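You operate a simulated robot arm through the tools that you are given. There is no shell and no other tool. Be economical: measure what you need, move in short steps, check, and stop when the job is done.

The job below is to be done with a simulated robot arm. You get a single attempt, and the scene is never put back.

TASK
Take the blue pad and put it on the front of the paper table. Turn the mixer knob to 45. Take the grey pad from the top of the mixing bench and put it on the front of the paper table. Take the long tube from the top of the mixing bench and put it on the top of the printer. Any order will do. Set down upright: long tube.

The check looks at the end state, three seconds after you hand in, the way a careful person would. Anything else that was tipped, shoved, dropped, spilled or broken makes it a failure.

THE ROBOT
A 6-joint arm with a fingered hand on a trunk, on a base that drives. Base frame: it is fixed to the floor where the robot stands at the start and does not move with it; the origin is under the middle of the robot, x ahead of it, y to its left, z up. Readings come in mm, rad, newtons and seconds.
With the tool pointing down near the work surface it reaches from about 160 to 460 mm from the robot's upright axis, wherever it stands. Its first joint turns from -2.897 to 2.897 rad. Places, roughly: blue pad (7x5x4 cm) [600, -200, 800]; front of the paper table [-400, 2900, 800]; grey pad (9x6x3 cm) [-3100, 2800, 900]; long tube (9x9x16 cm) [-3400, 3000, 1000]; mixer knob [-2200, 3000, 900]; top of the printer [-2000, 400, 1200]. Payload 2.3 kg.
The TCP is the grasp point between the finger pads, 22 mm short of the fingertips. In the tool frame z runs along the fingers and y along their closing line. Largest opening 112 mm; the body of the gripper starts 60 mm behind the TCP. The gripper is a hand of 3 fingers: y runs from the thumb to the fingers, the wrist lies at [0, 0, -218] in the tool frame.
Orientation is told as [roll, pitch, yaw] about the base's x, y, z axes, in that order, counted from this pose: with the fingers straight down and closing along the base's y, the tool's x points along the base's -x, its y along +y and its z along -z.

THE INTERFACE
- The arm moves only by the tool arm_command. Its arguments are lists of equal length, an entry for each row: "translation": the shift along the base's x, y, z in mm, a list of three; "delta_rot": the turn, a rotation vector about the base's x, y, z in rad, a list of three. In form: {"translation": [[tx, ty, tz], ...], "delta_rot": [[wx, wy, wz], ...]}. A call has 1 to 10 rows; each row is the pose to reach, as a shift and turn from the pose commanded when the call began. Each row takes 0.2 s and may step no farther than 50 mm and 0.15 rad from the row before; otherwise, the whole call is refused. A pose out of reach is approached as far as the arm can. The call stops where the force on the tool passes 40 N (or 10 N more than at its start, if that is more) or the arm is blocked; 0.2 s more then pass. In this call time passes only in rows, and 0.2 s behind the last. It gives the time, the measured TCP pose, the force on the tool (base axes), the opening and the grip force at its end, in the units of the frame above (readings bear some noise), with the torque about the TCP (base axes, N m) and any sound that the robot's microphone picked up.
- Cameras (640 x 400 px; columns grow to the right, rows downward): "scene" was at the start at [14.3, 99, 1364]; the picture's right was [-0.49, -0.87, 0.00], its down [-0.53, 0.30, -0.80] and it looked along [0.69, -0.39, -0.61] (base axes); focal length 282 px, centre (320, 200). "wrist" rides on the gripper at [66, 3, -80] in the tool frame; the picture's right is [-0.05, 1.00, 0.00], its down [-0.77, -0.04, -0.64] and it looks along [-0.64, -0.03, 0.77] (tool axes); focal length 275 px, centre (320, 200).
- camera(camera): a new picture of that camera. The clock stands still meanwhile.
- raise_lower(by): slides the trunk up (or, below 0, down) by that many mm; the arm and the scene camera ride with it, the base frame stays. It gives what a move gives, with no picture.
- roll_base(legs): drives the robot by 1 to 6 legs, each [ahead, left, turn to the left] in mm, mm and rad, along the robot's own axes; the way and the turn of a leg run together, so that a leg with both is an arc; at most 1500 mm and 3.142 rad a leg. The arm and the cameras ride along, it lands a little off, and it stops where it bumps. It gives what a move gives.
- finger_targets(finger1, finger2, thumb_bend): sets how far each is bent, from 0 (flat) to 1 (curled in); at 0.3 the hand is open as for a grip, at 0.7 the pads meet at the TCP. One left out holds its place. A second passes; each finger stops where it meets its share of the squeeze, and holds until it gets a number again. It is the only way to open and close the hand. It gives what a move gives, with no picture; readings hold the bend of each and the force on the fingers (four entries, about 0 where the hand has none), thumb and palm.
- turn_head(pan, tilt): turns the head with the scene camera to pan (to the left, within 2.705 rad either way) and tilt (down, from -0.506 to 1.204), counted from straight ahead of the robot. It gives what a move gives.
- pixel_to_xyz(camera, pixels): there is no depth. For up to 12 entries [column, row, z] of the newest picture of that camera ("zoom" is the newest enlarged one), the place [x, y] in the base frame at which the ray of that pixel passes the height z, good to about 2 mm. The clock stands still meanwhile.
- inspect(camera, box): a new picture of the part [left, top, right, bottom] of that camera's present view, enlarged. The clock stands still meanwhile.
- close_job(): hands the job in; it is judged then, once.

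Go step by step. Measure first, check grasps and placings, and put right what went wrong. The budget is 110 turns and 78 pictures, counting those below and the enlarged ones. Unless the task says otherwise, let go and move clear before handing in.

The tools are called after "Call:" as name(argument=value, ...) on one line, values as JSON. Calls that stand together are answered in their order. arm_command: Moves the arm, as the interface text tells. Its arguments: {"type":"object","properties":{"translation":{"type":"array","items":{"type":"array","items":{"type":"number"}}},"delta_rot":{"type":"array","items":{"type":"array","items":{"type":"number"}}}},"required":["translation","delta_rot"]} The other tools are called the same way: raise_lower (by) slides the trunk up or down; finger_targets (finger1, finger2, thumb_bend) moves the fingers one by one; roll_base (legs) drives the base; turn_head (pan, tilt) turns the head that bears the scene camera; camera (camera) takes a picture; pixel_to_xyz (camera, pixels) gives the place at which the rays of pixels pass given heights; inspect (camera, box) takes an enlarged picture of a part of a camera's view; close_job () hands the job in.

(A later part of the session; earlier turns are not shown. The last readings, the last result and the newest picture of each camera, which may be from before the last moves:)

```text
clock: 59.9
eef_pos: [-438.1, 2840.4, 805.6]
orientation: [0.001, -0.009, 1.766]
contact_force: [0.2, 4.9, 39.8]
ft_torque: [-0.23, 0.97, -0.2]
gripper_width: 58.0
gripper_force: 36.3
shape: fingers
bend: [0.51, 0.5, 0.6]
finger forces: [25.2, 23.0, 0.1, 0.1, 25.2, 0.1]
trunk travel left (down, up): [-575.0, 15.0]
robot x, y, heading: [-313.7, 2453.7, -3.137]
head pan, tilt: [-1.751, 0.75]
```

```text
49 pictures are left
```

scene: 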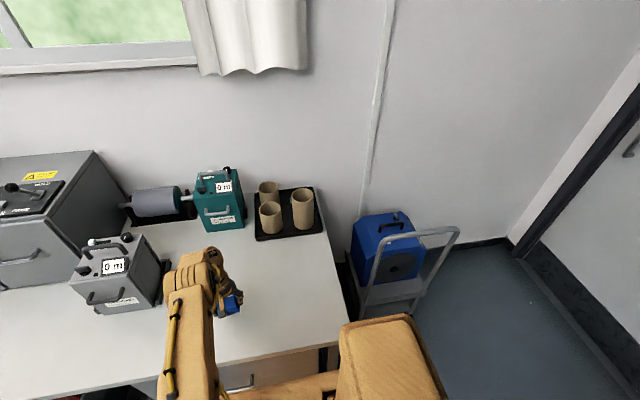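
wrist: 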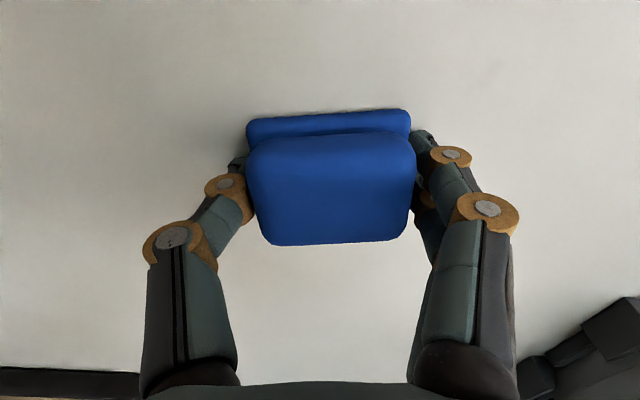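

Contact at ~807 mm (table ≈778). Easing off 1.5 mm and releasing.

Call:
arm_command(translation=[[0, 0, 4]], delta_rot=[[0, 0, 0]])

Call:
finger_targets(finger1=0.3, finger2=0.3, thumb_bend=0.3)

Call:
arm_command(translation=[[0, 0, 30], [0, 0, 70], [0, 0, 120], [0, 0, 170], [0, 0, 220], [5, -45, 225], [10, -90, 225], [15, -135, 225], [25, -180, 225], [27, -205, 225]], delta_rot=[[0, 0, 0], [0, 0, 0], [0, 0, 0], [0, 0, 0], [0, 0, 0], [0, 0, 0], [0, 0, 0], [0, 0, 0], [0, 0, 0], [0, 0, 0]])

Call:
camera(camera="scene")

```text
clock: 60.3
eef_pos: [-437.6, 2839.1, 805.2]
orientation: [0.001, 0.0, 1.767]
contact_force: [2.0, 4.5, 16.1]
ft_torque: [0.11, 0.51, -0.18]
gripper_width: 57.7
gripper_force: 27.4
shape: fingers
bend: [0.51, 0.5, 0.6]
finger forces: [13.5, 19.8, 0.1, 0.1, 20.9, 0.0]
trunk travel left (down, up): [-575.0, 15.0]
robot x, y, heading: [-315.2, 2454.8, -3.138]
head pan, tilt: [-1.751, 0.75]
```

```text
clock: 61.3
eef_pos: [-439.1, 2841.3, 806.9]
orientation: [0.001, 0.0, 1.766]
contact_force: [-1.2, 0.0, -0.9]
ft_torque: [0.04, -0.02, -0.02]
gripper_width: 111.4
gripper_force: 0.1
shape: fingers
bend: [0.3, 0.3, 0.3]
finger forces: [0.1, 0.1, 0.0, 0.0, 0.0, 0.0]
trunk travel left (down, up): [-575.0, 15.0]
robot x, y, heading: [-315.7, 2454.6, -3.141]
head pan, tilt: [-1.751, 0.75]
```

```text
clock: 63.5
eef_pos: [-413.0, 2637.6, 1031.2]
orientation: [0.001, -0.003, 1.766]
contact_force: [0.0, -0.1, -0.3]
ft_torque: [-0.05, 0.01, 0.0]
gripper_width: 111.2
gripper_force: 0.1
shape: fingers
bend: [0.3, 0.3, 0.3]
finger forces: [0.0, 0.0, 0.0, 0.0, 0.1, 0.0]
trunk travel left (down, up): [-575.0, 15.0]
robot x, y, heading: [-316.9, 2451.2, -3.143]
head pan, tilt: [-1.751, 0.75]
```

```text
48 pictures are left
```

scene: 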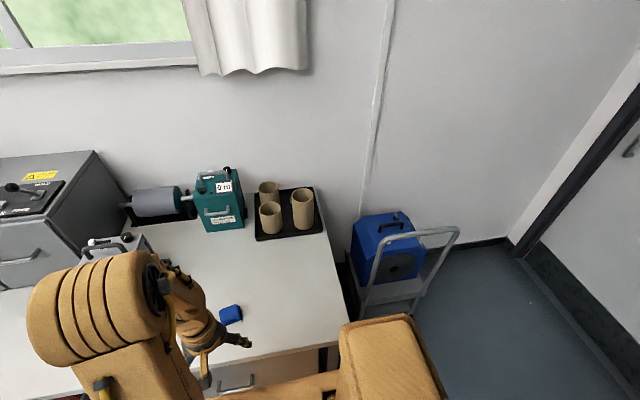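

The blue pad is down upright at (231,314). Next I'll drive toward the mixing bench and look.

Call:
roll_base(legs=[[0, 350, 0], [1500, 0, 0]])

Call:
turn_head(pan=-1.1, tilt=0.5)

Call:
camera(camera="scene")

```text
clock: 72.8
eef_pos: [-1911.3, 2304.8, 1030.6]
orientation: [-0.001, -0.001, 1.747]
contact_force: [0.3, -0.8, -0.3]
ft_torque: [-0.01, -0.04, -0.01]
gripper_width: 111.0
gripper_force: 0.1
shape: fingers
bend: [0.3, 0.3, 0.3]
finger forces: [0.0, 0.0, 0.1, 0.1, 0.0, 0.1]
trunk travel left (down, up): [-575.0, 15.0]
robot x, y, heading: [-1818.4, 2120.0, 3.129]
head pan, tilt: [-1.751, 0.75]
```

```text
clock: 73.8
eef_pos: [-1912.7, 2304.2, 1031.1]
orientation: [0.003, 0.001, 1.746]
contact_force: [0.0, 0.2, 0.5]
ft_torque: [0.01, 0.02, -0.01]
gripper_width: 111.1
gripper_force: 0.0
shape: fingers
bend: [0.3, 0.3, 0.3]
finger forces: [0.1, 0.1, 0.0, 0.0, 0.0, 0.0]
trunk travel left (down, up): [-575.0, 15.0]
robot x, y, heading: [-1820.7, 2116.8, 3.121]
head pan, tilt: [-1.1, 0.499]
```

```text
47 pictures are left
```

scene: 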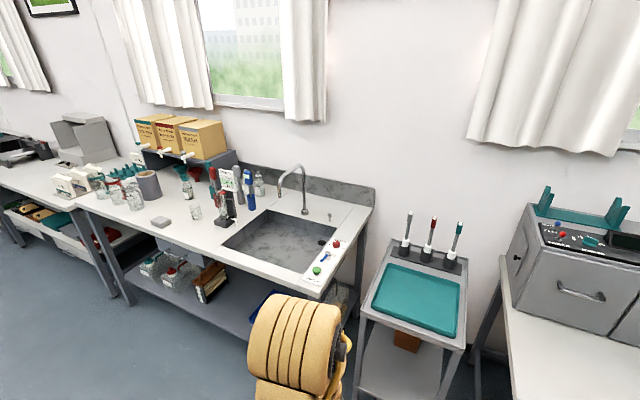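

The grey pad is at (160,221), the long tube (grey cylinder) at (150,184), and the mixer controls are at (325,255). Zooming in on each.

Call:
inspect(camera="scene", box=[290, 230, 354, 290])

Call:
inspect(camera="scene", box=[80, 140, 288, 270])

Call:
pixel_to_xyz(camera="scene", pixels=[[317, 270, 880], [327, 256, 880], [335, 244, 880], [320, 297, 850], [374, 206, 850], [78, 202, 850], [160, 221, 860], [150, 196, 860]])

```text
6.67 times, centred on (322, 260) of scene
```

zoom: 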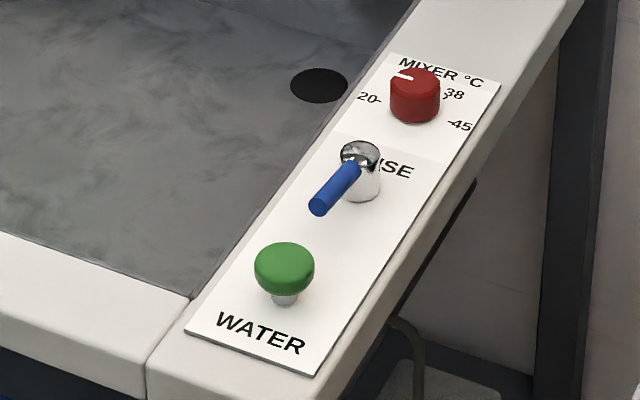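

```text
3.08 times, centred on (184, 205) of scene
```

zoom: 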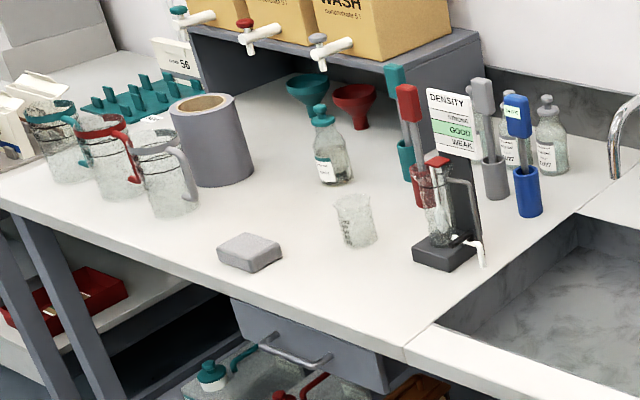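

```text
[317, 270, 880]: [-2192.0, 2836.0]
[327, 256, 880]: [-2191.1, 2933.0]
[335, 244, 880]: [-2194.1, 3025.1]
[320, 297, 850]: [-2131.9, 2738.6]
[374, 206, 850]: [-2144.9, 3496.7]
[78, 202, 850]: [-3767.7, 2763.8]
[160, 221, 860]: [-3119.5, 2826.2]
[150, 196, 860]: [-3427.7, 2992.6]
```

The mixer knob is at ≈(-2194,3025), 280 mm behind the bench edge, so I need the base size to know how near I can stand. I'll view the base corner from the raised head to triangulate its height.

Call:
turn_head(pan=0.3, tilt=0.9)

Call:
camera(camera="scene")

```text
clock: 75.3
eef_pos: [-1911.4, 2305.2, 1030.7]
orientation: [0.001, 0.001, 1.745]
contact_force: [0.0, 0.9, 0.5]
ft_torque: [0.03, 0.03, -0.02]
gripper_width: 111.2
gripper_force: 0.1
shape: fingers
bend: [0.3, 0.3, 0.3]
finger forces: [0.0, 0.1, 0.1, 0.0, 0.0, 0.0]
trunk travel left (down, up): [-575.0, 15.0]
robot x, y, heading: [-1823.3, 2115.7, 3.122]
head pan, tilt: [0.3, 0.901]
```

```text
44 pictures are left
```

scene: 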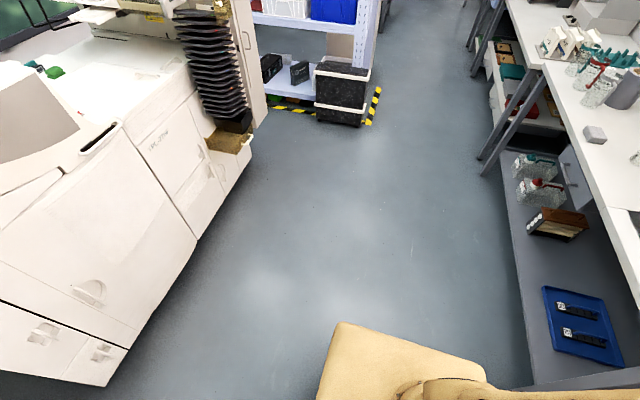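

The tan box rides with the trunk (same pixels), so it's the torso, not the base. The wrist camera hangs near the robot, so I'll check what it sees of the base below.

Call:
camera(camera="wrist")

Call:
pixel_to_xyz(camera="scene", pixels=[[532, 385, 250], [506, 160, 250], [640, 310, 850], [128, 350, 0], [197, 240, 0], [252, 160, 0]])

```text
43 pictures are left
```

wrist: 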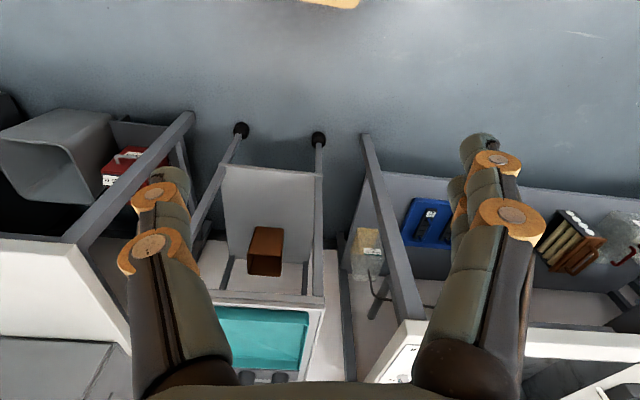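

```text
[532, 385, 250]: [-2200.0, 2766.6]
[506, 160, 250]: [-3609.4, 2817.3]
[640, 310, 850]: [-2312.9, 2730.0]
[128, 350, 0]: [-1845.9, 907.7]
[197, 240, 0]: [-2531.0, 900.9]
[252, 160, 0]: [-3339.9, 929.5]
```

A base corner just shows at (330,5). Measuring it and the cart's and bench's feet.

Call:
pixel_to_xyz(camera="wrist", pixels=[[330, 8, 100], [330, 8, 300], [300, 1, 200], [358, 7, 200], [241, 132, 0], [318, 139, 0], [364, 133, 250], [322, 305, 790], [215, 303, 790], [405, 322, 850]])

```text
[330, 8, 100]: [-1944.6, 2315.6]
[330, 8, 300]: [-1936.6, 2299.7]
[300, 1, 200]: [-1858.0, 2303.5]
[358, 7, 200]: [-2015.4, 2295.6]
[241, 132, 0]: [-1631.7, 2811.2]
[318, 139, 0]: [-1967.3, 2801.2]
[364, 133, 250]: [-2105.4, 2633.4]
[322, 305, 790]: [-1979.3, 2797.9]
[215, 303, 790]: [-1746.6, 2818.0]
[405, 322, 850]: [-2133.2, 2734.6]
```

Base half-width is ≈185; shelf front is y≈2766. I'll stand at about (-2170,2530), then look at the knob from above.

Call:
roll_base(legs=[[345, 0, 0.018], [0, -400, 0]])

Call:
turn_head(pan=-1.5, tilt=0.95)

Call:
camera(camera="scene")

Call:
camera(camera="wrist")

```text
clock: 79.7
eef_pos: [-2273.1, 2703.7, 1031.5]
orientation: [0.0, 0.001, 1.773]
contact_force: [-0.3, 0.2, -0.7]
ft_torque: [-0.03, 0.01, -0.02]
gripper_width: 111.1
gripper_force: 0.0
shape: fingers
bend: [0.3, 0.3, 0.3]
finger forces: [0.0, 0.1, 0.1, 0.1, 0.1, 0.1]
trunk travel left (down, up): [-575.0, 15.0]
robot x, y, heading: [-2173.0, 2522.4, -3.132]
head pan, tilt: [0.3, 0.901]
```

```text
clock: 81.5
eef_pos: [-2272.6, 2702.2, 1029.9]
orientation: [0.002, -0.001, 1.773]
contact_force: [0.0, 0.1, 0.4]
ft_torque: [-0.01, -0.01, -0.04]
gripper_width: 111.1
gripper_force: 0.1
shape: fingers
bend: [0.3, 0.3, 0.3]
finger forces: [0.0, 0.0, 0.1, 0.1, 0.0, 0.0]
trunk travel left (down, up): [-575.0, 15.0]
robot x, y, heading: [-2178.6, 2518.7, -3.132]
head pan, tilt: [-1.499, 0.949]
```

```text
42 pictures are left
```

scene: 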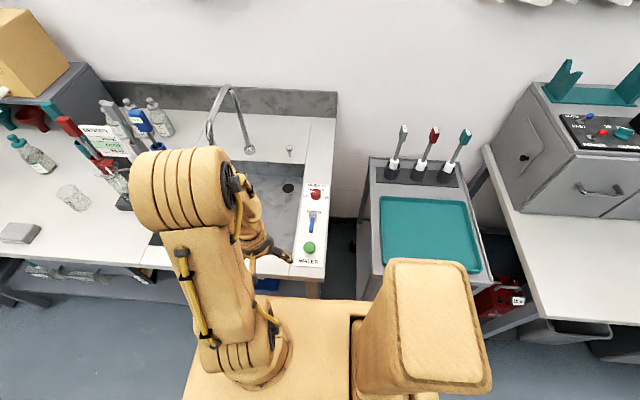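

```text
41 pictures are left
```

wrist: 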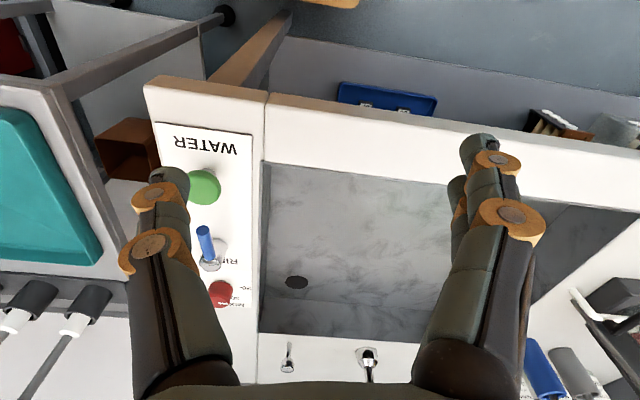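

The knob is at scene (315,195). Zooming in and measuring ticks.

Call:
inspect(camera="scene", box=[291, 180, 339, 210])

Call:
inspect(camera="wrist", box=[180, 255, 276, 315])

```text
13.33 times, centred on (315, 195) of scene
```

zoom: 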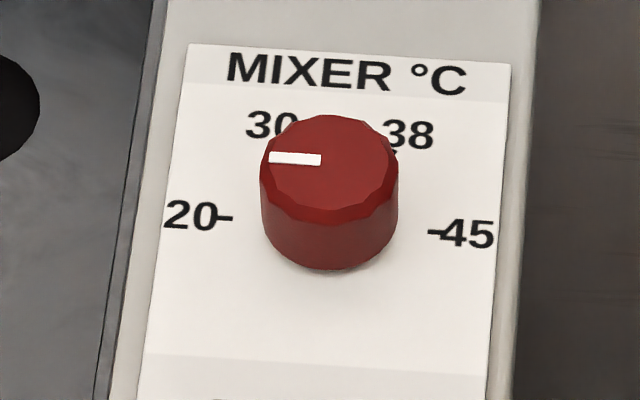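

```text
6.67 times, centred on (228, 285) of wrist
```

zoom: 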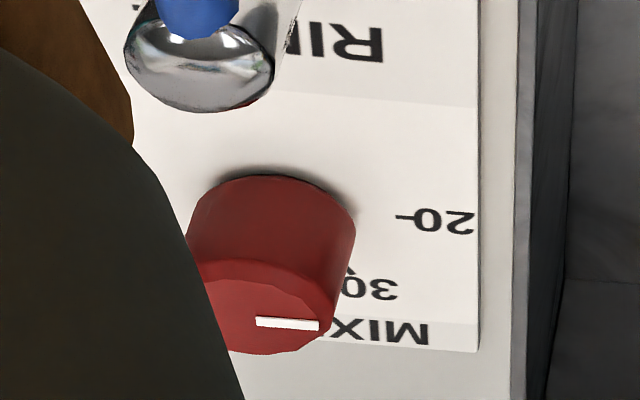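

The pointer points at 20, so 45 needs about half a turn clockwise from above. Triangulating the knob and panel from both views.

Call:
pixel_to_xyz(camera="scene", pixels=[[307.9, 196.3, 840], [307.9, 196.3, 860], [307.9, 196.3, 880], [323.7, 197.4, 860], [315.75, 192.2, 880], [315.75, 192.2, 900], [315.75, 197, 860]])

Call:
pixel_to_xyz(camera="wrist", pixels=[[239.7, 287.7, 840], [239.7, 287.7, 860], [239.7, 287.7, 880], [219.75, 302.7, 880], [219.75, 302.7, 900], [220.2, 287.2, 860]])

```text
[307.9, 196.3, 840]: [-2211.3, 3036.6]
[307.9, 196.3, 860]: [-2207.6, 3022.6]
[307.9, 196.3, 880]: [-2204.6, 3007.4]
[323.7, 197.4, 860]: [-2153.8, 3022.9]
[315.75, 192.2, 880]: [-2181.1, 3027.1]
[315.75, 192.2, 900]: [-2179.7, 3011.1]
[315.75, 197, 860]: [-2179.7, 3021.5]
```

```text
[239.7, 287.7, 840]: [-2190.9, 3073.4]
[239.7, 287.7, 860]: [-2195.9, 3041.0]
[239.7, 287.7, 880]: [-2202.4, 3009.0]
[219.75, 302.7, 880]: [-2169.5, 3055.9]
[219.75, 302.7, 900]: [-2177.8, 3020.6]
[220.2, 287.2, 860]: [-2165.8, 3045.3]
```

Panel is z≈880, knob centre ≈(-2178,3007), top ≈906. Checking torso clearance to the bench edge before edging 30 mm closer.

Call:
pixel_to_xyz(camera="scene", pixels=[[290, 299, 900], [290, 299, 1100], [290, 299, 1300], [300, 292, 250], [300, 270, 875], [300, 284, 840]])

Call:
roll_base(legs=[[0, -25, 0]])

Call:
arm_command(translation=[[20, 30, 0], [40, 70, 0], [60, 110, 0], [80, 155, 0], [94, 200, 0], [94, 245, -10], [94, 280, -20]], delta_rot=[[0, 0, 0], [0, 0, 0], [0, 0, 0], [0, 0, 0], [0, 0, 0], [0, 0, 0], [0, 0, 0]])

```text
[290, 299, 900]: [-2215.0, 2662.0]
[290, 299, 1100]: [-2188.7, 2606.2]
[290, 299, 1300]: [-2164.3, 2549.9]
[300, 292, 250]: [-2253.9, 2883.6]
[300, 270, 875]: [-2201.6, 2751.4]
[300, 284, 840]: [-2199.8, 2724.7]
```

```text
clock: 82.3
eef_pos: [-2273.2, 2727.5, 1030.5]
orientation: [0.003, 0.0, 1.774]
contact_force: [0.2, 0.3, 0.8]
ft_torque: [0.02, 0.0, 0.02]
gripper_width: 111.2
gripper_force: 0.0
shape: fingers
bend: [0.3, 0.3, 0.3]
finger forces: [0.0, 0.0, 0.0, 0.0, 0.1, 0.0]
trunk travel left (down, up): [-575.0, 15.0]
robot x, y, heading: [-2173.8, 2545.5, -3.135]
head pan, tilt: [-1.499, 0.949]
```

```text
clock: 83.9
eef_pos: [-2179.7, 2982.9, 1012.6]
orientation: [-0.003, -0.001, 1.776]
contact_force: [-0.4, -0.3, 0.8]
ft_torque: [-0.03, 0.02, -0.01]
gripper_width: 111.0
gripper_force: 0.0
shape: fingers
bend: [0.3, 0.3, 0.3]
finger forces: [0.0, 0.1, 0.0, 0.1, 0.0, 0.0]
out of reach, approached as far as the arm can: row 7
trunk travel left (down, up): [-575.0, 15.0]
robot x, y, heading: [-2175.6, 2545.3, -3.137]
head pan, tilt: [-1.499, 0.949]
```

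Reached r≈437 at this height; going lower and further to the knob centre.

Call:
arm_command(translation=[[0, 5, -20], [0, 12, -40], [1, 24, -50]], delta_rot=[[0, 0, 0], [0, 0, 0], [0, 0, 0]])

Call:
camera(camera="wrist")

```text
clock: 84.7
eef_pos: [-2185.9, 2984.9, 972.5]
orientation: [-0.002, 0.001, 1.773]
contact_force: [-0.5, 0.3, -0.6]
ft_torque: [0.03, 0.02, 0.0]
gripper_width: 111.2
gripper_force: 0.0
shape: fingers
bend: [0.3, 0.3, 0.3]
finger forces: [0.0, 0.0, 0.0, 0.0, 0.1, 0.0]
out of reach, approached as far as the arm can: row 1, 2, 3
trunk travel left (down, up): [-575.0, 15.0]
robot x, y, heading: [-2175.8, 2544.9, -3.134]
head pan, tilt: [-1.499, 0.949]
```

```text
38 pictures are left
```

wrist: 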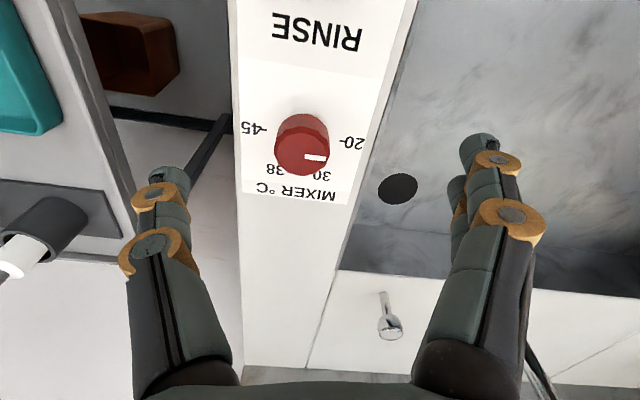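

The limit is r≈440, so I'll edge 20 mm closer and use the trunk for the descent. First refining the knob centre from this view.

Call:
pixel_to_xyz(camera="wrist", pixels=[[302, 150, 906], [276, 150, 906], [330, 148, 906], [265, 129, 880], [344, 139, 880], [302, 115, 880]])

Call:
inspect(camera="wrist", box=[230, 90, 390, 190])

Call:
roll_base(legs=[[0, -20, 0]])

Call:
finger_targets(finger1=0.43, finger2=0.43, thumb_bend=0.43)

```text
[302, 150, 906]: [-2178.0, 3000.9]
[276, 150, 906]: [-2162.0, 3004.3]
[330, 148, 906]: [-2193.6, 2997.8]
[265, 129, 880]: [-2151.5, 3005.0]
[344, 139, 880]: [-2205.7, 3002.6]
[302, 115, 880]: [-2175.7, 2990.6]
```

```text
4.00 times, centred on (310, 140) of wrist
```

zoom: 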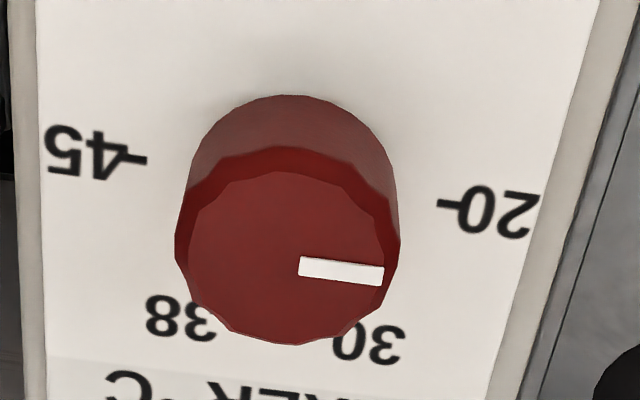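

```text
clock: 85.5
eef_pos: [-2185.9, 3002.7, 972.1]
orientation: [0.0, 0.0, 1.774]
contact_force: [0.4, -0.4, 0.8]
ft_torque: [-0.05, -0.01, -0.01]
gripper_width: 111.5
gripper_force: 0.1
shape: fingers
bend: [0.3, 0.3, 0.3]
finger forces: [0.0, 0.0, 0.0, 0.0, 0.0, 0.1]
trunk travel left (down, up): [-575.0, 15.0]
robot x, y, heading: [-2175.4, 2560.1, -3.137]
head pan, tilt: [-1.499, 0.949]
```

```text
clock: 86.5
eef_pos: [-2186.4, 3005.1, 972.8]
orientation: [0.004, 0.0, 1.774]
contact_force: [0.3, 0.2, 0.0]
ft_torque: [-0.01, -0.04, 0.0]
gripper_width: 75.9
gripper_force: 0.1
shape: fingers
bend: [0.43, 0.43, 0.43]
finger forces: [0.1, 0.0, 0.0, 0.0, 0.0, 0.0]
trunk travel left (down, up): [-575.0, 15.0]
robot x, y, heading: [-2174.6, 2560.0, -3.134]
head pan, tilt: [-1.499, 0.949]
```

Knob centre ≈(-2178,3004). Shifting +8 in x and winding the wrist anticlockwise (+0.8) ready for a clockwise stroke.

Call:
arm_command(translation=[[4, 0, 0], [8, 0, 0], [8, 0, 0], [8, 0, 0], [8, 0, 0], [8, 0, 0]], delta_rot=[[0, 0, 0.14], [0, 0, 0.28], [0, 0, 0.42], [0, 0, 0.56], [0, 0, 0.7], [0, 0, 0.8]])

```text
clock: 87.9
eef_pos: [-2190.2, 2987.3, 969.3]
orientation: [-0.007, 0.0, 2.569]
contact_force: [-0.5, 0.4, 1.1]
ft_torque: [0.0, -0.02, 0.02]
gripper_width: 75.9
gripper_force: 0.0
shape: fingers
bend: [0.43, 0.43, 0.43]
finger forces: [0.0, 0.0, 0.0, 0.0, 0.0, 0.0]
out of reach, approached as far as the arm can: row 5, 6
trunk travel left (down, up): [-575.0, 15.0]
robot x, y, heading: [-2171.3, 2565.3, -3.133]
head pan, tilt: [-1.499, 0.949]
```

The limit is hit near yaw 2.4; backing off 0.2 and recentring.

Call:
arm_command(translation=[[6, 8, 0], [12, 17, 0]], delta_rot=[[0, 0, -0.12], [0, 0, -0.22]])

Call:
camera(camera="wrist")

```text
clock: 88.5
eef_pos: [-2180.2, 3001.7, 968.3]
orientation: [0.002, 0.0, 2.352]
contact_force: [0.0, 0.2, 0.0]
ft_torque: [-0.01, 0.0, -0.02]
gripper_width: 75.4
gripper_force: 0.1
shape: fingers
bend: [0.43, 0.43, 0.43]
finger forces: [0.0, 0.0, 0.0, 0.0, 0.0, 0.0]
out of reach, approached as far as the arm can: row 2
trunk travel left (down, up): [-575.0, 15.0]
robot x, y, heading: [-2176.2, 2564.6, -3.134]
head pan, tilt: [-1.499, 0.949]
```

```text
36 pictures are left
```

wrist: 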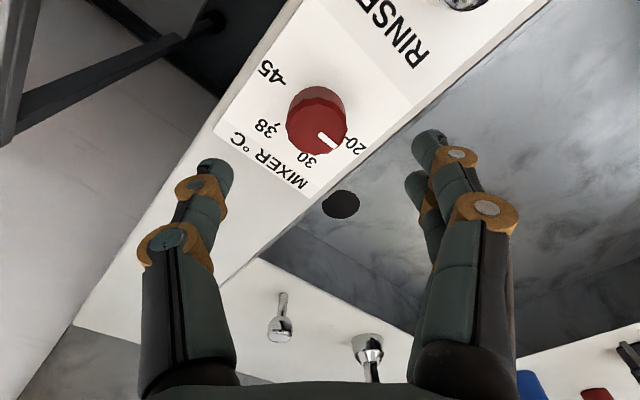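

Nearly centred. Verifying the knob centre, then lowering with the trunk by 52 mm (tips to ≈894).

Call:
pixel_to_xyz(camera="wrist", pixels=[[316, 130, 906], [288, 130, 906], [346, 125, 906]])

Call:
raise_lower(by=-52)

Call:
camera(camera="wrist")

```text
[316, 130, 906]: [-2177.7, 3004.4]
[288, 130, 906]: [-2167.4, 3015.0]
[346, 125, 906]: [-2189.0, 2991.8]
```

```text
clock: 89.4
eef_pos: [-2180.1, 3001.9, 916.6]
orientation: [0.0, -0.003, 2.351]
contact_force: [-0.8, -0.9, -0.2]
ft_torque: [-0.01, -0.01, 0.0]
gripper_width: 75.9
gripper_force: 0.0
shape: fingers
bend: [0.43, 0.43, 0.43]
finger forces: [0.0, 0.1, 0.0, 0.0, 0.1, 0.0]
trunk travel left (down, up): [-523.0, 67.0]
robot x, y, heading: [-2173.7, 2562.2, -3.136]
head pan, tilt: [-1.499, 0.949]
```

```text
35 pictures are left
```

wrist: 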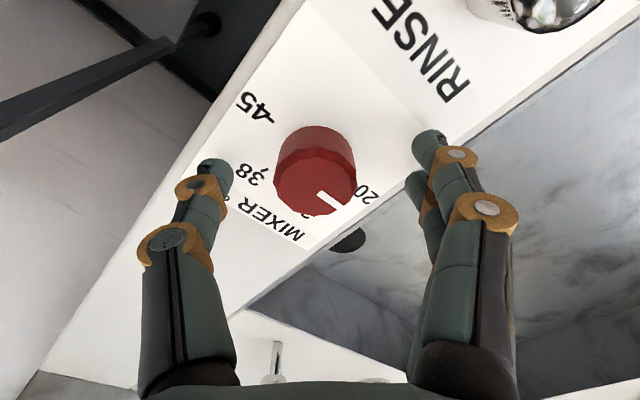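

The knob is centred between the fingers. Lowering 7 mm and gripping.

Call:
raise_lower(by=-7)

Call:
finger_targets(finger1=0.7, finger2=0.7, thumb_bend=0.7)

Call:
camera(camera="wrist")

```text
clock: 90.0
eef_pos: [-2179.1, 3001.4, 911.1]
orientation: [0.002, -0.002, 2.354]
contact_force: [-0.6, 1.2, 9.2]
ft_torque: [-0.16, 0.18, 0.02]
gripper_width: 75.8
gripper_force: 4.5
shape: fingers
bend: [0.43, 0.43, 0.43]
finger forces: [3.9, 3.2, 0.0, 0.1, 1.7, 0.0]
trunk travel left (down, up): [-516.0, 74.0]
robot x, y, heading: [-2174.2, 2564.4, -3.129]
head pan, tilt: [-1.499, 0.949]
```

```text
clock: 91.0
eef_pos: [-2177.4, 3001.7, 910.8]
orientation: [0.0, -0.002, 2.353]
contact_force: [2.9, -0.5, 10.0]
ft_torque: [0.16, -0.25, 0.01]
gripper_width: 26.8
gripper_force: 15.1
shape: fingers
bend: [0.64, 0.63, 0.64]
finger forces: [5.1, 5.3, 0.1, 0.0, 18.9, 0.0]
trunk travel left (down, up): [-516.0, 74.0]
robot x, y, heading: [-2173.4, 2562.4, -3.137]
head pan, tilt: [-1.499, 0.949]
```

```text
34 pictures are left
```

wrist: 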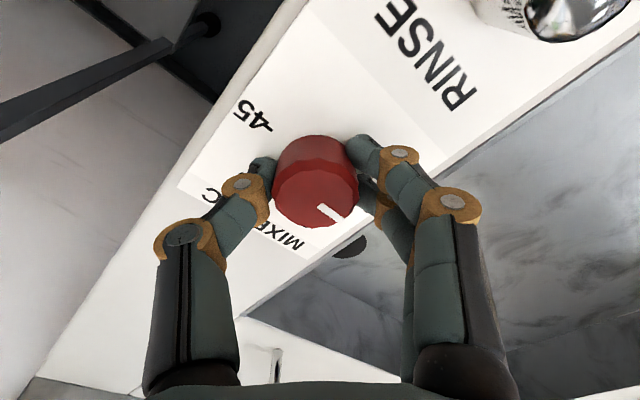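

Gripped (width 27). Turning clockwise 1.3 rad about the knob axis.

Call:
arm_command(translation=[[0, 0, 2], [0, 0, 2], [0, 0, 2], [0, 0, 2], [0, 0, 2], [0, 0, 2], [0, 0, 2], [0, 0, 2], [0, 0, 2], [0, 0, 2]], delta_rot=[[0, 0, -0.13], [0, 0, -0.26], [0, 0, -0.39], [0, 0, -0.52], [0, 0, -0.65], [0, 0, -0.78], [0, 0, -0.91], [0, 0, -1.04], [0, 0, -1.17], [0, 0, -1.3]])

Call:
camera(camera="wrist")

```text
clock: 93.2
eef_pos: [-2180.1, 3001.9, 911.0]
orientation: [0.0, 0.0, 1.051]
contact_force: [1.6, 4.3, -6.0]
ft_torque: [0.1, 0.03, 0.05]
gripper_width: 26.1
gripper_force: 9.9
shape: fingers
bend: [0.63, 0.63, 0.64]
finger forces: [4.6, 6.5, 0.0, 0.0, 10.1, 0.1]
trunk travel left (down, up): [-516.0, 74.0]
robot x, y, heading: [-2172.8, 2563.5, -3.132]
head pan, tilt: [-1.499, 0.949]
```

```text
33 pictures are left
```

wrist: 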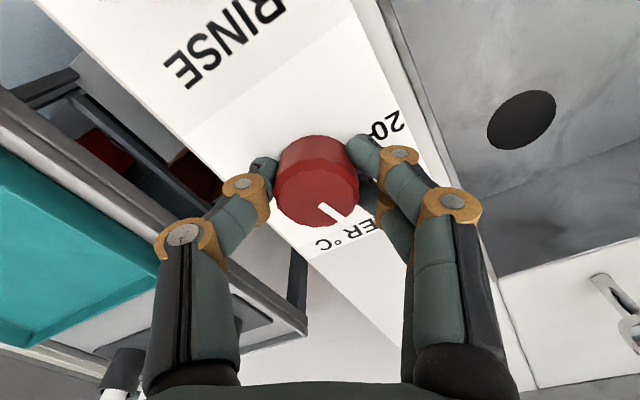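

The knob turned with the hand. Pushing on a further 0.4 rad.

Call:
arm_command(translation=[[0, 0, 0], [0, 0, 0], [0, 0, 0], [0, 0, 0]], delta_rot=[[0, 0, -0.1], [0, 0, -0.2], [0, 0, -0.3], [0, 0, -0.4]])

```text
clock: 94.2
eef_pos: [-2179.3, 3003.3, 910.2]
orientation: [0.002, 0.0, 0.65]
contact_force: [0.5, 2.5, -5.8]
ft_torque: [0.09, 0.02, 0.03]
gripper_width: 26.6
gripper_force: 10.5
shape: fingers
bend: [0.63, 0.63, 0.64]
finger forces: [5.7, 6.5, 0.0, 0.0, 9.4, 0.0]
trunk travel left (down, up): [-516.0, 74.0]
robot x, y, heading: [-2174.4, 2565.8, -3.126]
head pan, tilt: [-1.499, 0.949]
```

Still free. Continuing another 0.45.

Call:
arm_command(translation=[[0, 0, 0], [0, 0, 0], [0, 0, 0], [0, 0, 0]], delta_rot=[[0, 0, -0.12], [0, 0, -0.24], [0, 0, -0.36], [0, 0, -0.45]])

Call:
camera(camera="wrist")

```text
clock: 95.2
eef_pos: [-2178.5, 3003.3, 910.7]
orientation: [-0.001, 0.001, 0.201]
contact_force: [2.9, 5.2, -7.2]
ft_torque: [0.12, -0.04, 0.02]
gripper_width: 26.4
gripper_force: 10.6
shape: fingers
bend: [0.63, 0.62, 0.64]
finger forces: [5.8, 7.1, 0.1, 0.0, 8.7, 0.1]
trunk travel left (down, up): [-516.0, 74.0]
robot x, y, heading: [-2174.8, 2562.4, -3.133]
head pan, tilt: [-1.499, 0.949]
```

```text
32 pictures are left
```

wrist: 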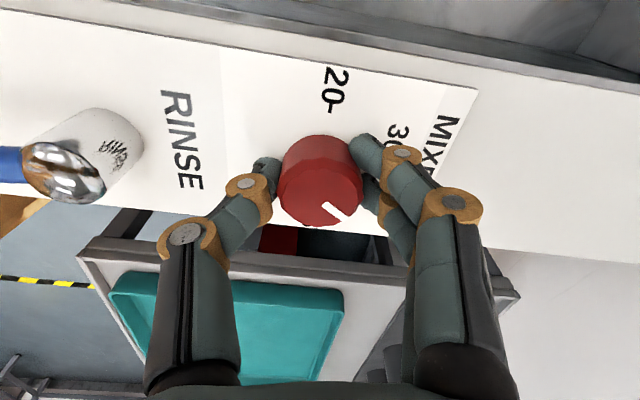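

The lever is clear of the thumb. About 1 rad remains; continuing 0.5.

Call:
arm_command(translation=[[0, 0, 0], [0, 0, 0], [0, 0, 0], [0, 0, 0]], delta_rot=[[0, 0, -0.13], [0, 0, -0.26], [0, 0, -0.39], [0, 0, -0.5]])

Call:
arm_command(translation=[[0, 0, 0], [0, 0, 0], [0, 0, 0]], delta_rot=[[0, 0, -0.12], [0, 0, -0.24], [0, 0, -0.36]])

Call:
camera(camera="wrist")

```text
clock: 96.2
eef_pos: [-2178.6, 3003.1, 911.6]
orientation: [0.001, -0.001, -0.299]
contact_force: [0.1, 4.0, -2.6]
ft_torque: [0.12, 0.0, 0.03]
gripper_width: 26.1
gripper_force: 11.4
shape: fingers
bend: [0.63, 0.62, 0.64]
finger forces: [6.7, 6.7, 0.0, 0.0, 9.2, 0.1]
trunk travel left (down, up): [-516.0, 74.0]
robot x, y, heading: [-2172.5, 2566.9, -3.134]
head pan, tilt: [-1.499, 0.949]
```

```text
clock: 97.0
eef_pos: [-2178.6, 3003.3, 910.9]
orientation: [0.0, -0.002, -0.658]
contact_force: [3.7, 3.1, -7.3]
ft_torque: [0.07, -0.1, 0.01]
gripper_width: 26.5
gripper_force: 11.0
shape: fingers
bend: [0.62, 0.62, 0.64]
finger forces: [6.7, 7.1, 0.0, 0.1, 8.1, 0.1]
trunk travel left (down, up): [-516.0, 74.0]
robot x, y, heading: [-2178.5, 2560.8, -3.136]
head pan, tilt: [-1.499, 0.949]
```

```text
31 pictures are left
```

wrist: 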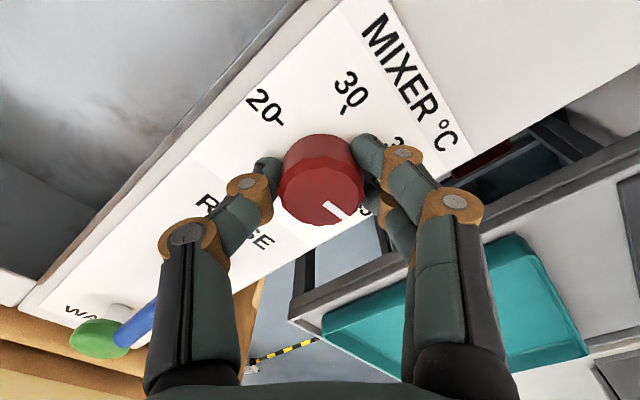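

Total 3.0 rad so far. Zooming to read the pointer against the 45 tick.

Call:
inspect(camera="wrist", box=[240, 110, 400, 240])

Call:
inspect(camera="scene", box=[296, 172, 360, 222])

```text
3.08 times, centred on (320, 175) of wrist
```

zoom: 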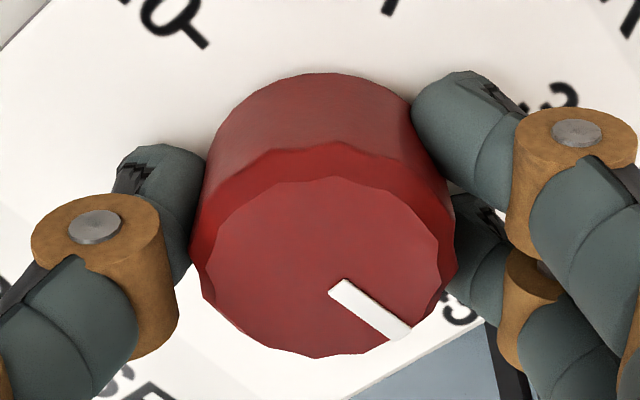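

```text
8.00 times, centred on (328, 197) of scene
```

zoom: 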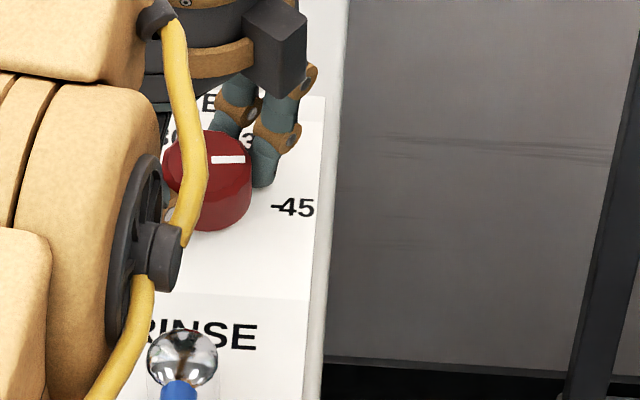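

Call:
pixel_to_xyz(camera="zoom", pixels=[[212, 160, 908], [245, 158, 908], [271, 208, 880], [282, 208, 880]])

Call:
pixel_to_xyz(camera="wrist", pixels=[[324.5, 204.1, 906], [347.1, 217.5, 906]])

```text
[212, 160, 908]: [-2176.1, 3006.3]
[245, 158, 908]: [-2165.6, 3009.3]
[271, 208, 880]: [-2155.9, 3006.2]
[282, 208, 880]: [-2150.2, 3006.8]
```

```text
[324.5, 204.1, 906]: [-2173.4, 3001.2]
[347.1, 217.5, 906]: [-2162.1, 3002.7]
```

About 0.1 rad short of 45. Turning 0.12 more, then releasing and lifting to check.

Call:
arm_command(translation=[[0, 0, 0], [0, 0, 0]], delta_rot=[[0, 0, -0.06], [0, 0, -0.12]])

Call:
finger_targets(finger1=0.45, finger2=0.45, thumb_bend=0.45)

Call:
raise_lower(by=60)

Call:
inspect(camera="wrist", box=[210, 60, 402, 180])

```text
clock: 97.6
eef_pos: [-2179.0, 3004.2, 912.0]
orientation: [-0.001, -0.001, -0.777]
contact_force: [1.2, 3.2, -7.9]
ft_torque: [0.11, -0.07, 0.07]
gripper_width: 26.4
gripper_force: 10.6
shape: fingers
bend: [0.62, 0.62, 0.64]
finger forces: [6.8, 6.4, 0.1, 0.0, 8.9, 0.0]
trunk travel left (down, up): [-516.0, 74.0]
robot x, y, heading: [-2175.8, 2564.6, -3.134]
head pan, tilt: [-1.499, 0.949]
```

```text
clock: 98.6
eef_pos: [-2178.5, 3003.3, 913.0]
orientation: [0.001, 0.002, -0.776]
contact_force: [0.0, -0.3, -1.0]
ft_torque: [0.02, 0.04, -0.01]
gripper_width: 68.8
gripper_force: 0.1
shape: fingers
bend: [0.45, 0.45, 0.45]
finger forces: [0.0, 0.0, 0.1, 0.0, 0.0, 0.0]
trunk travel left (down, up): [-516.0, 74.0]
robot x, y, heading: [-2174.9, 2564.5, -3.133]
head pan, tilt: [-1.499, 0.949]
```

```text
clock: 99.6
eef_pos: [-2178.6, 3003.1, 971.5]
orientation: [0.001, 0.001, -0.777]
contact_force: [1.1, -0.1, -0.2]
ft_torque: [0.01, 0.01, -0.01]
gripper_width: 68.7
gripper_force: 0.0
shape: fingers
bend: [0.45, 0.45, 0.45]
finger forces: [0.0, 0.0, 0.0, 0.0, 0.0, 0.0]
trunk travel left (down, up): [-576.0, 14.0]
robot x, y, heading: [-2174.8, 2563.4, -3.132]
head pan, tilt: [-1.499, 0.949]
```

```text
3.33 times, centred on (306, 120) of wrist
```

zoom: 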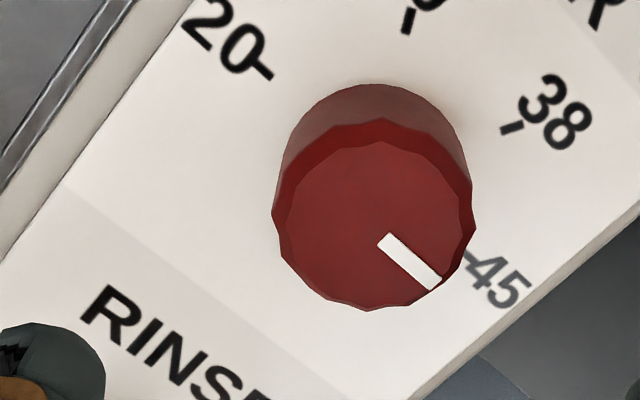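

Call:
pixel_to_xyz(camera="zoom", pixels=[[385, 241, 906], [437, 283, 906], [260, 66, 880], [272, 77, 880], [470, 257, 880], [505, 131, 880], [521, 124, 880], [378, 225, 906]])

```text
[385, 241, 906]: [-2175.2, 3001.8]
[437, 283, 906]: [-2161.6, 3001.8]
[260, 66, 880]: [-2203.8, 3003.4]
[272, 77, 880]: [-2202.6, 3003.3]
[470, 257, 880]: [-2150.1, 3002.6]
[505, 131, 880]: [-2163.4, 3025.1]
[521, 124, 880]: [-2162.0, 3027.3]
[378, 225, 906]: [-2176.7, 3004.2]
```

The pointer lies exactly along the 20–45 axis, at 45. Retracting the arm up and in, unwinding the wrist, then driving to the grey pad.

Call:
arm_command(translation=[[0, -15, 25], [0, -40, 50], [-5, -85, 60], [-10, -130, 60], [-15, -175, 60], [-20, -215, 60], [-30, -245, 60], [-40, -265, 60], [-45, -265, 60], [-50, -265, 60]], delta_rot=[[0, 0, 0], [0, 0, 0.1], [0, 0, 0.24], [0, 0, 0.38], [0, 0, 0.52], [0, 0, 0.66], [0, 0, 0.8], [0, 0, 0.94], [0, 0, 1.08], [0, 0, 1.22]])

Call:
arm_command(translation=[[0, 0, 0], [0, 0, 0], [0, 0, 0], [0, 0, 0], [0, 0, 0], [0, 0, 0], [0, 0, 0], [0, 0, 0]], delta_rot=[[0, 0, 0.14], [0, 0, 0.28], [0, 0, 0.42], [0, 0, 0.56], [0, 0, 0.7], [0, 0, 0.84], [0, 0, 0.98], [0, 0, 1.12]])

Call:
roll_base(legs=[[0, 200, 0], [850, 0, -0.008]])

Call:
turn_head(pan=-1.4, tilt=0.8)

Call:
camera(camera="scene")

```text
clock: 101.8
eef_pos: [-2227.9, 2744.9, 1032.4]
orientation: [-0.001, 0.001, 0.444]
contact_force: [-0.2, 0.3, 0.0]
ft_torque: [-0.02, 0.0, 0.01]
gripper_width: 68.8
gripper_force: 0.1
shape: fingers
bend: [0.45, 0.45, 0.45]
finger forces: [0.0, 0.0, 0.0, 0.1, 0.1, 0.1]
out of reach, approached as far as the arm can: row 8, 9, 10
trunk travel left (down, up): [-576.0, 14.0]
robot x, y, heading: [-2174.9, 2561.9, -3.13]
head pan, tilt: [-1.499, 0.949]
```

```text
clock: 103.6
eef_pos: [-2229.8, 2744.9, 1033.2]
orientation: [0.002, 0.0, 1.564]
contact_force: [-0.3, 0.5, -0.1]
ft_torque: [0.02, -0.01, -0.01]
gripper_width: 68.8
gripper_force: 0.1
shape: fingers
bend: [0.45, 0.45, 0.45]
finger forces: [0.1, 0.1, 0.1, 0.0, 0.1, 0.0]
trunk travel left (down, up): [-576.0, 14.0]
robot x, y, heading: [-2178.6, 2565.8, -3.134]
head pan, tilt: [-1.499, 0.949]
```

```text
clock: 109.2
eef_pos: [-3042.8, 2552.9, 1032.9]
orientation: [0.001, 0.0, 1.521]
contact_force: [0.5, 0.2, -0.7]
ft_torque: [0.0, 0.04, 0.01]
gripper_width: 69.0
gripper_force: 0.1
shape: fingers
bend: [0.45, 0.45, 0.45]
finger forces: [0.1, 0.0, 0.0, 0.0, 0.2, 0.0]
trunk travel left (down, up): [-576.0, 14.0]
robot x, y, heading: [-2995.6, 2367.5, 3.115]
head pan, tilt: [-1.499, 0.949]
```

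```text
clock: 109.9
eef_pos: [-3042.5, 2553.1, 1033.2]
orientation: [0.002, 0.0, 1.522]
contact_force: [0.3, -1.3, -0.4]
ft_torque: [-0.01, -0.02, -0.04]
gripper_width: 68.8
gripper_force: 0.1
shape: fingers
bend: [0.45, 0.45, 0.45]
finger forces: [0.0, 0.0, 0.0, 0.0, 0.0, 0.0]
trunk travel left (down, up): [-576.0, 14.0]
robot x, y, heading: [-2998.3, 2370.6, 3.108]
head pan, tilt: [-1.4, 0.799]
```

```text
27 pictures are left
```

scene: 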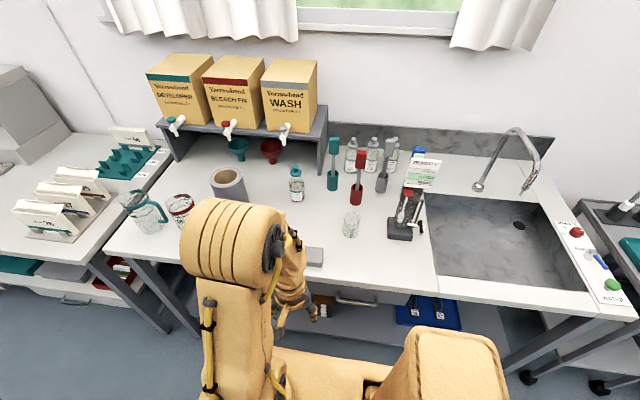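

The pad is at scene (313,256), partly hidden by the arm. Taking the wrist view.

Call:
camera(camera="wrist")

Call:
pixel_to_xyz(camera="scene", pixels=[[314, 248, 908], [322, 266, 880], [352, 236, 880], [435, 291, 880], [228, 203, 880], [227, 172, 1036]])

```text
26 pictures are left
```

wrist: 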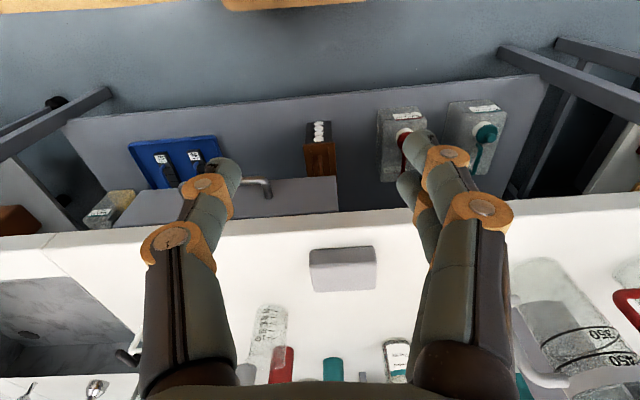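

```text
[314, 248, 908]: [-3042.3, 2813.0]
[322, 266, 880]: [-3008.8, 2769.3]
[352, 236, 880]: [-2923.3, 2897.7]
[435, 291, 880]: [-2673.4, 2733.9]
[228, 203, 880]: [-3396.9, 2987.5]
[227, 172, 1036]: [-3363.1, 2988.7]
```

Call:
inspect(camera="wrist", box=[290, 230, 402, 300])

```text
5.71 times, centred on (346, 265) of wrist
```

zoom: 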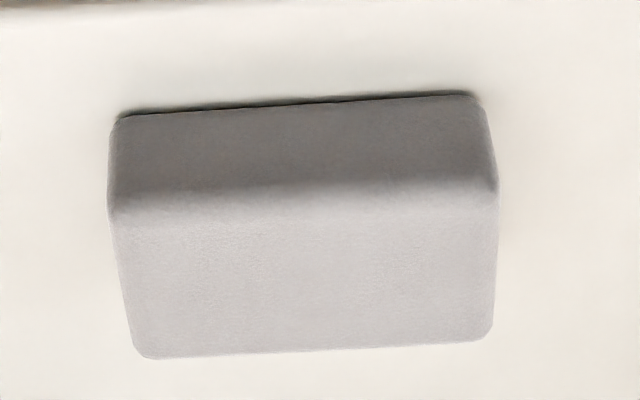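

Call:
pixel_to_xyz(camera="zoom", pixels=[[115, 118, 880], [485, 95, 880], [108, 205, 905], [497, 180, 905], [140, 357, 908], [490, 340, 908], [115, 118, 875], [485, 95, 875]])

```text
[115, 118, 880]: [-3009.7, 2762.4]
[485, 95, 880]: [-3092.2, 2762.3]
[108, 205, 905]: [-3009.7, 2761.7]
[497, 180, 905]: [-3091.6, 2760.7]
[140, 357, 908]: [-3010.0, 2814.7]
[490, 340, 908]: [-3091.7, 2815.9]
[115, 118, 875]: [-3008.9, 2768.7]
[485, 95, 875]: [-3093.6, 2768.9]
```

The pad is axis-aligned, centre (-3051,2789), top ≈908. Sidling closer and turning the hand to close across its 6 cm side.

Call:
roll_base(legs=[[0, 0, 0.03], [0, -120, 0]])

Call:
finger_targets(finger1=0.33, finger2=0.33, thumb_bend=0.33)

Call:
arm_command(translation=[[0, 10, 0], [0, 20, 0], [0, 30, 0], [0, 40, 0], [0, 50, 0], [0, 60, 0], [0, 70, 0], [0, 80, 0], [0, 90, 0], [0, 100, 0]], delta_rot=[[0, 0, -0.15], [0, 0, -0.3], [0, 0, -0.45], [0, 0, -0.6], [0, 0, -0.75], [0, 0, -0.9], [0, 0, -1.05], [0, 0, -1.2], [0, 0, -1.35], [0, 0, -1.5]])

```text
clock: 111.5
eef_pos: [-3048.0, 2669.3, 1033.8]
orientation: [0.001, -0.001, 1.55]
contact_force: [0.6, 0.5, -0.8]
ft_torque: [-0.03, 0.02, 0.0]
gripper_width: 68.7
gripper_force: 0.0
shape: fingers
bend: [0.45, 0.45, 0.45]
finger forces: [0.0, 0.1, 0.1, 0.0, 0.0, 0.0]
trunk travel left (down, up): [-576.0, 14.0]
robot x, y, heading: [-2993.2, 2487.2, 3.138]
head pan, tilt: [-1.4, 0.799]
```

```text
clock: 112.5
eef_pos: [-3047.0, 2669.3, 1033.6]
orientation: [0.001, 0.0, 1.55]
contact_force: [0.2, 0.4, 0.4]
ft_torque: [0.02, 0.0, -0.02]
gripper_width: 103.0
gripper_force: 0.0
shape: fingers
bend: [0.33, 0.33, 0.33]
finger forces: [0.1, 0.0, 0.0, 0.0, 0.0, 0.1]
trunk travel left (down, up): [-576.0, 14.0]
robot x, y, heading: [-2994.8, 2485.9, 3.138]
head pan, tilt: [-1.4, 0.799]
```

```text
clock: 114.7
eef_pos: [-3046.6, 2768.5, 1032.4]
orientation: [0.0, -0.001, 0.049]
contact_force: [-0.4, 0.2, -0.4]
ft_torque: [-0.01, 0.03, -0.04]
gripper_width: 102.8
gripper_force: 0.1
shape: fingers
bend: [0.33, 0.33, 0.33]
finger forces: [0.0, 0.0, 0.0, 0.0, 0.0, 0.1]
trunk travel left (down, up): [-576.0, 14.0]
robot x, y, heading: [-2997.0, 2487.1, 3.136]
head pan, tilt: [-1.4, 0.799]
```

Centering and descending to ~965 for a check.

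Call:
arm_command(translation=[[-2, 10, -30], [-4, 20, -68]], delta_rot=[[0, 0, -0.05], [0, 0, -0.05]])

Call:
camera(camera="wrist")

```text
clock: 115.3
eef_pos: [-3050.2, 2789.8, 963.5]
orientation: [-0.001, -0.002, 0.0]
contact_force: [0.3, -0.1, 0.0]
ft_torque: [-0.02, 0.01, -0.01]
gripper_width: 103.2
gripper_force: 0.0
shape: fingers
bend: [0.33, 0.33, 0.33]
finger forces: [0.1, 0.0, 0.0, 0.0, 0.0, 0.1]
trunk travel left (down, up): [-576.0, 14.0]
robot x, y, heading: [-2997.3, 2486.5, 3.142]
head pan, tilt: [-1.4, 0.799]
```

```text
24 pictures are left
```

wrist: 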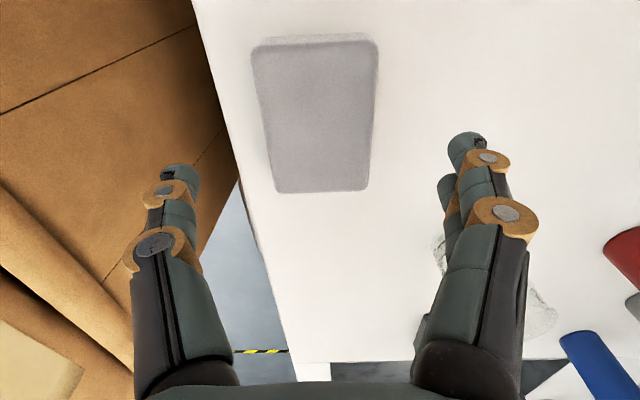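

The pad is between thumb and fingers with all clear. Descending to TCP ≈912 and closing.

Call:
arm_command(translation=[[0, 0, -30], [0, 0, -45], [0, 0, -51]], delta_rot=[[0, 0, 0], [0, 0, 0], [0, 0, 0]])

Call:
finger_targets(finger1=0.7, finger2=0.7, thumb_bend=0.7)

Call:
arm_command(translation=[[0, 0, 15], [0, 0, 60]], delta_rot=[[0, 0, 0], [0, 0, 0]])

Call:
camera(camera="wrist")

```text
clock: 116.1
eef_pos: [-3049.6, 2787.0, 914.3]
orientation: [0.0, 0.001, 0.001]
contact_force: [-0.1, -0.2, 0.5]
ft_torque: [-0.03, 0.01, 0.04]
gripper_width: 103.0
gripper_force: 0.0
shape: fingers
bend: [0.33, 0.33, 0.33]
finger forces: [0.0, 0.1, 0.1, 0.0, 0.1, 0.0]
trunk travel left (down, up): [-576.0, 14.0]
robot x, y, heading: [-2993.4, 2488.4, 3.137]
head pan, tilt: [-1.4, 0.799]
```

```text
clock: 117.1
eef_pos: [-3050.1, 2788.6, 913.9]
orientation: [0.0, 0.0, 0.0]
contact_force: [-0.7, -0.4, -0.6]
ft_torque: [-0.02, -0.02, 0.0]
gripper_width: 54.6
gripper_force: 16.9
shape: fingers
bend: [0.51, 0.51, 0.57]
finger forces: [8.6, 8.6, 0.1, 0.0, 16.9, 0.1]
trunk travel left (down, up): [-576.0, 14.0]
robot x, y, heading: [-2996.1, 2488.6, 3.142]
head pan, tilt: [-1.4, 0.799]
```

```text
clock: 117.7
eef_pos: [-3050.9, 2786.7, 975.0]
orientation: [0.002, 0.0, 0.0]
contact_force: [-0.5, -0.6, -0.1]
ft_torque: [0.03, -0.01, -0.01]
gripper_width: 54.4
gripper_force: 16.4
shape: fingers
bend: [0.51, 0.51, 0.57]
finger forces: [8.5, 8.4, 0.1, 0.0, 16.9, 0.0]
trunk travel left (down, up): [-576.0, 14.0]
robot x, y, heading: [-2993.4, 2486.2, 3.131]
head pan, tilt: [-1.4, 0.799]
```

```text
23 pictures are left
```

wrist: 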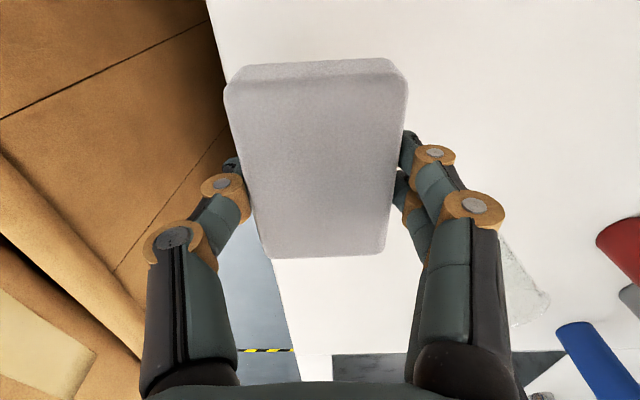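

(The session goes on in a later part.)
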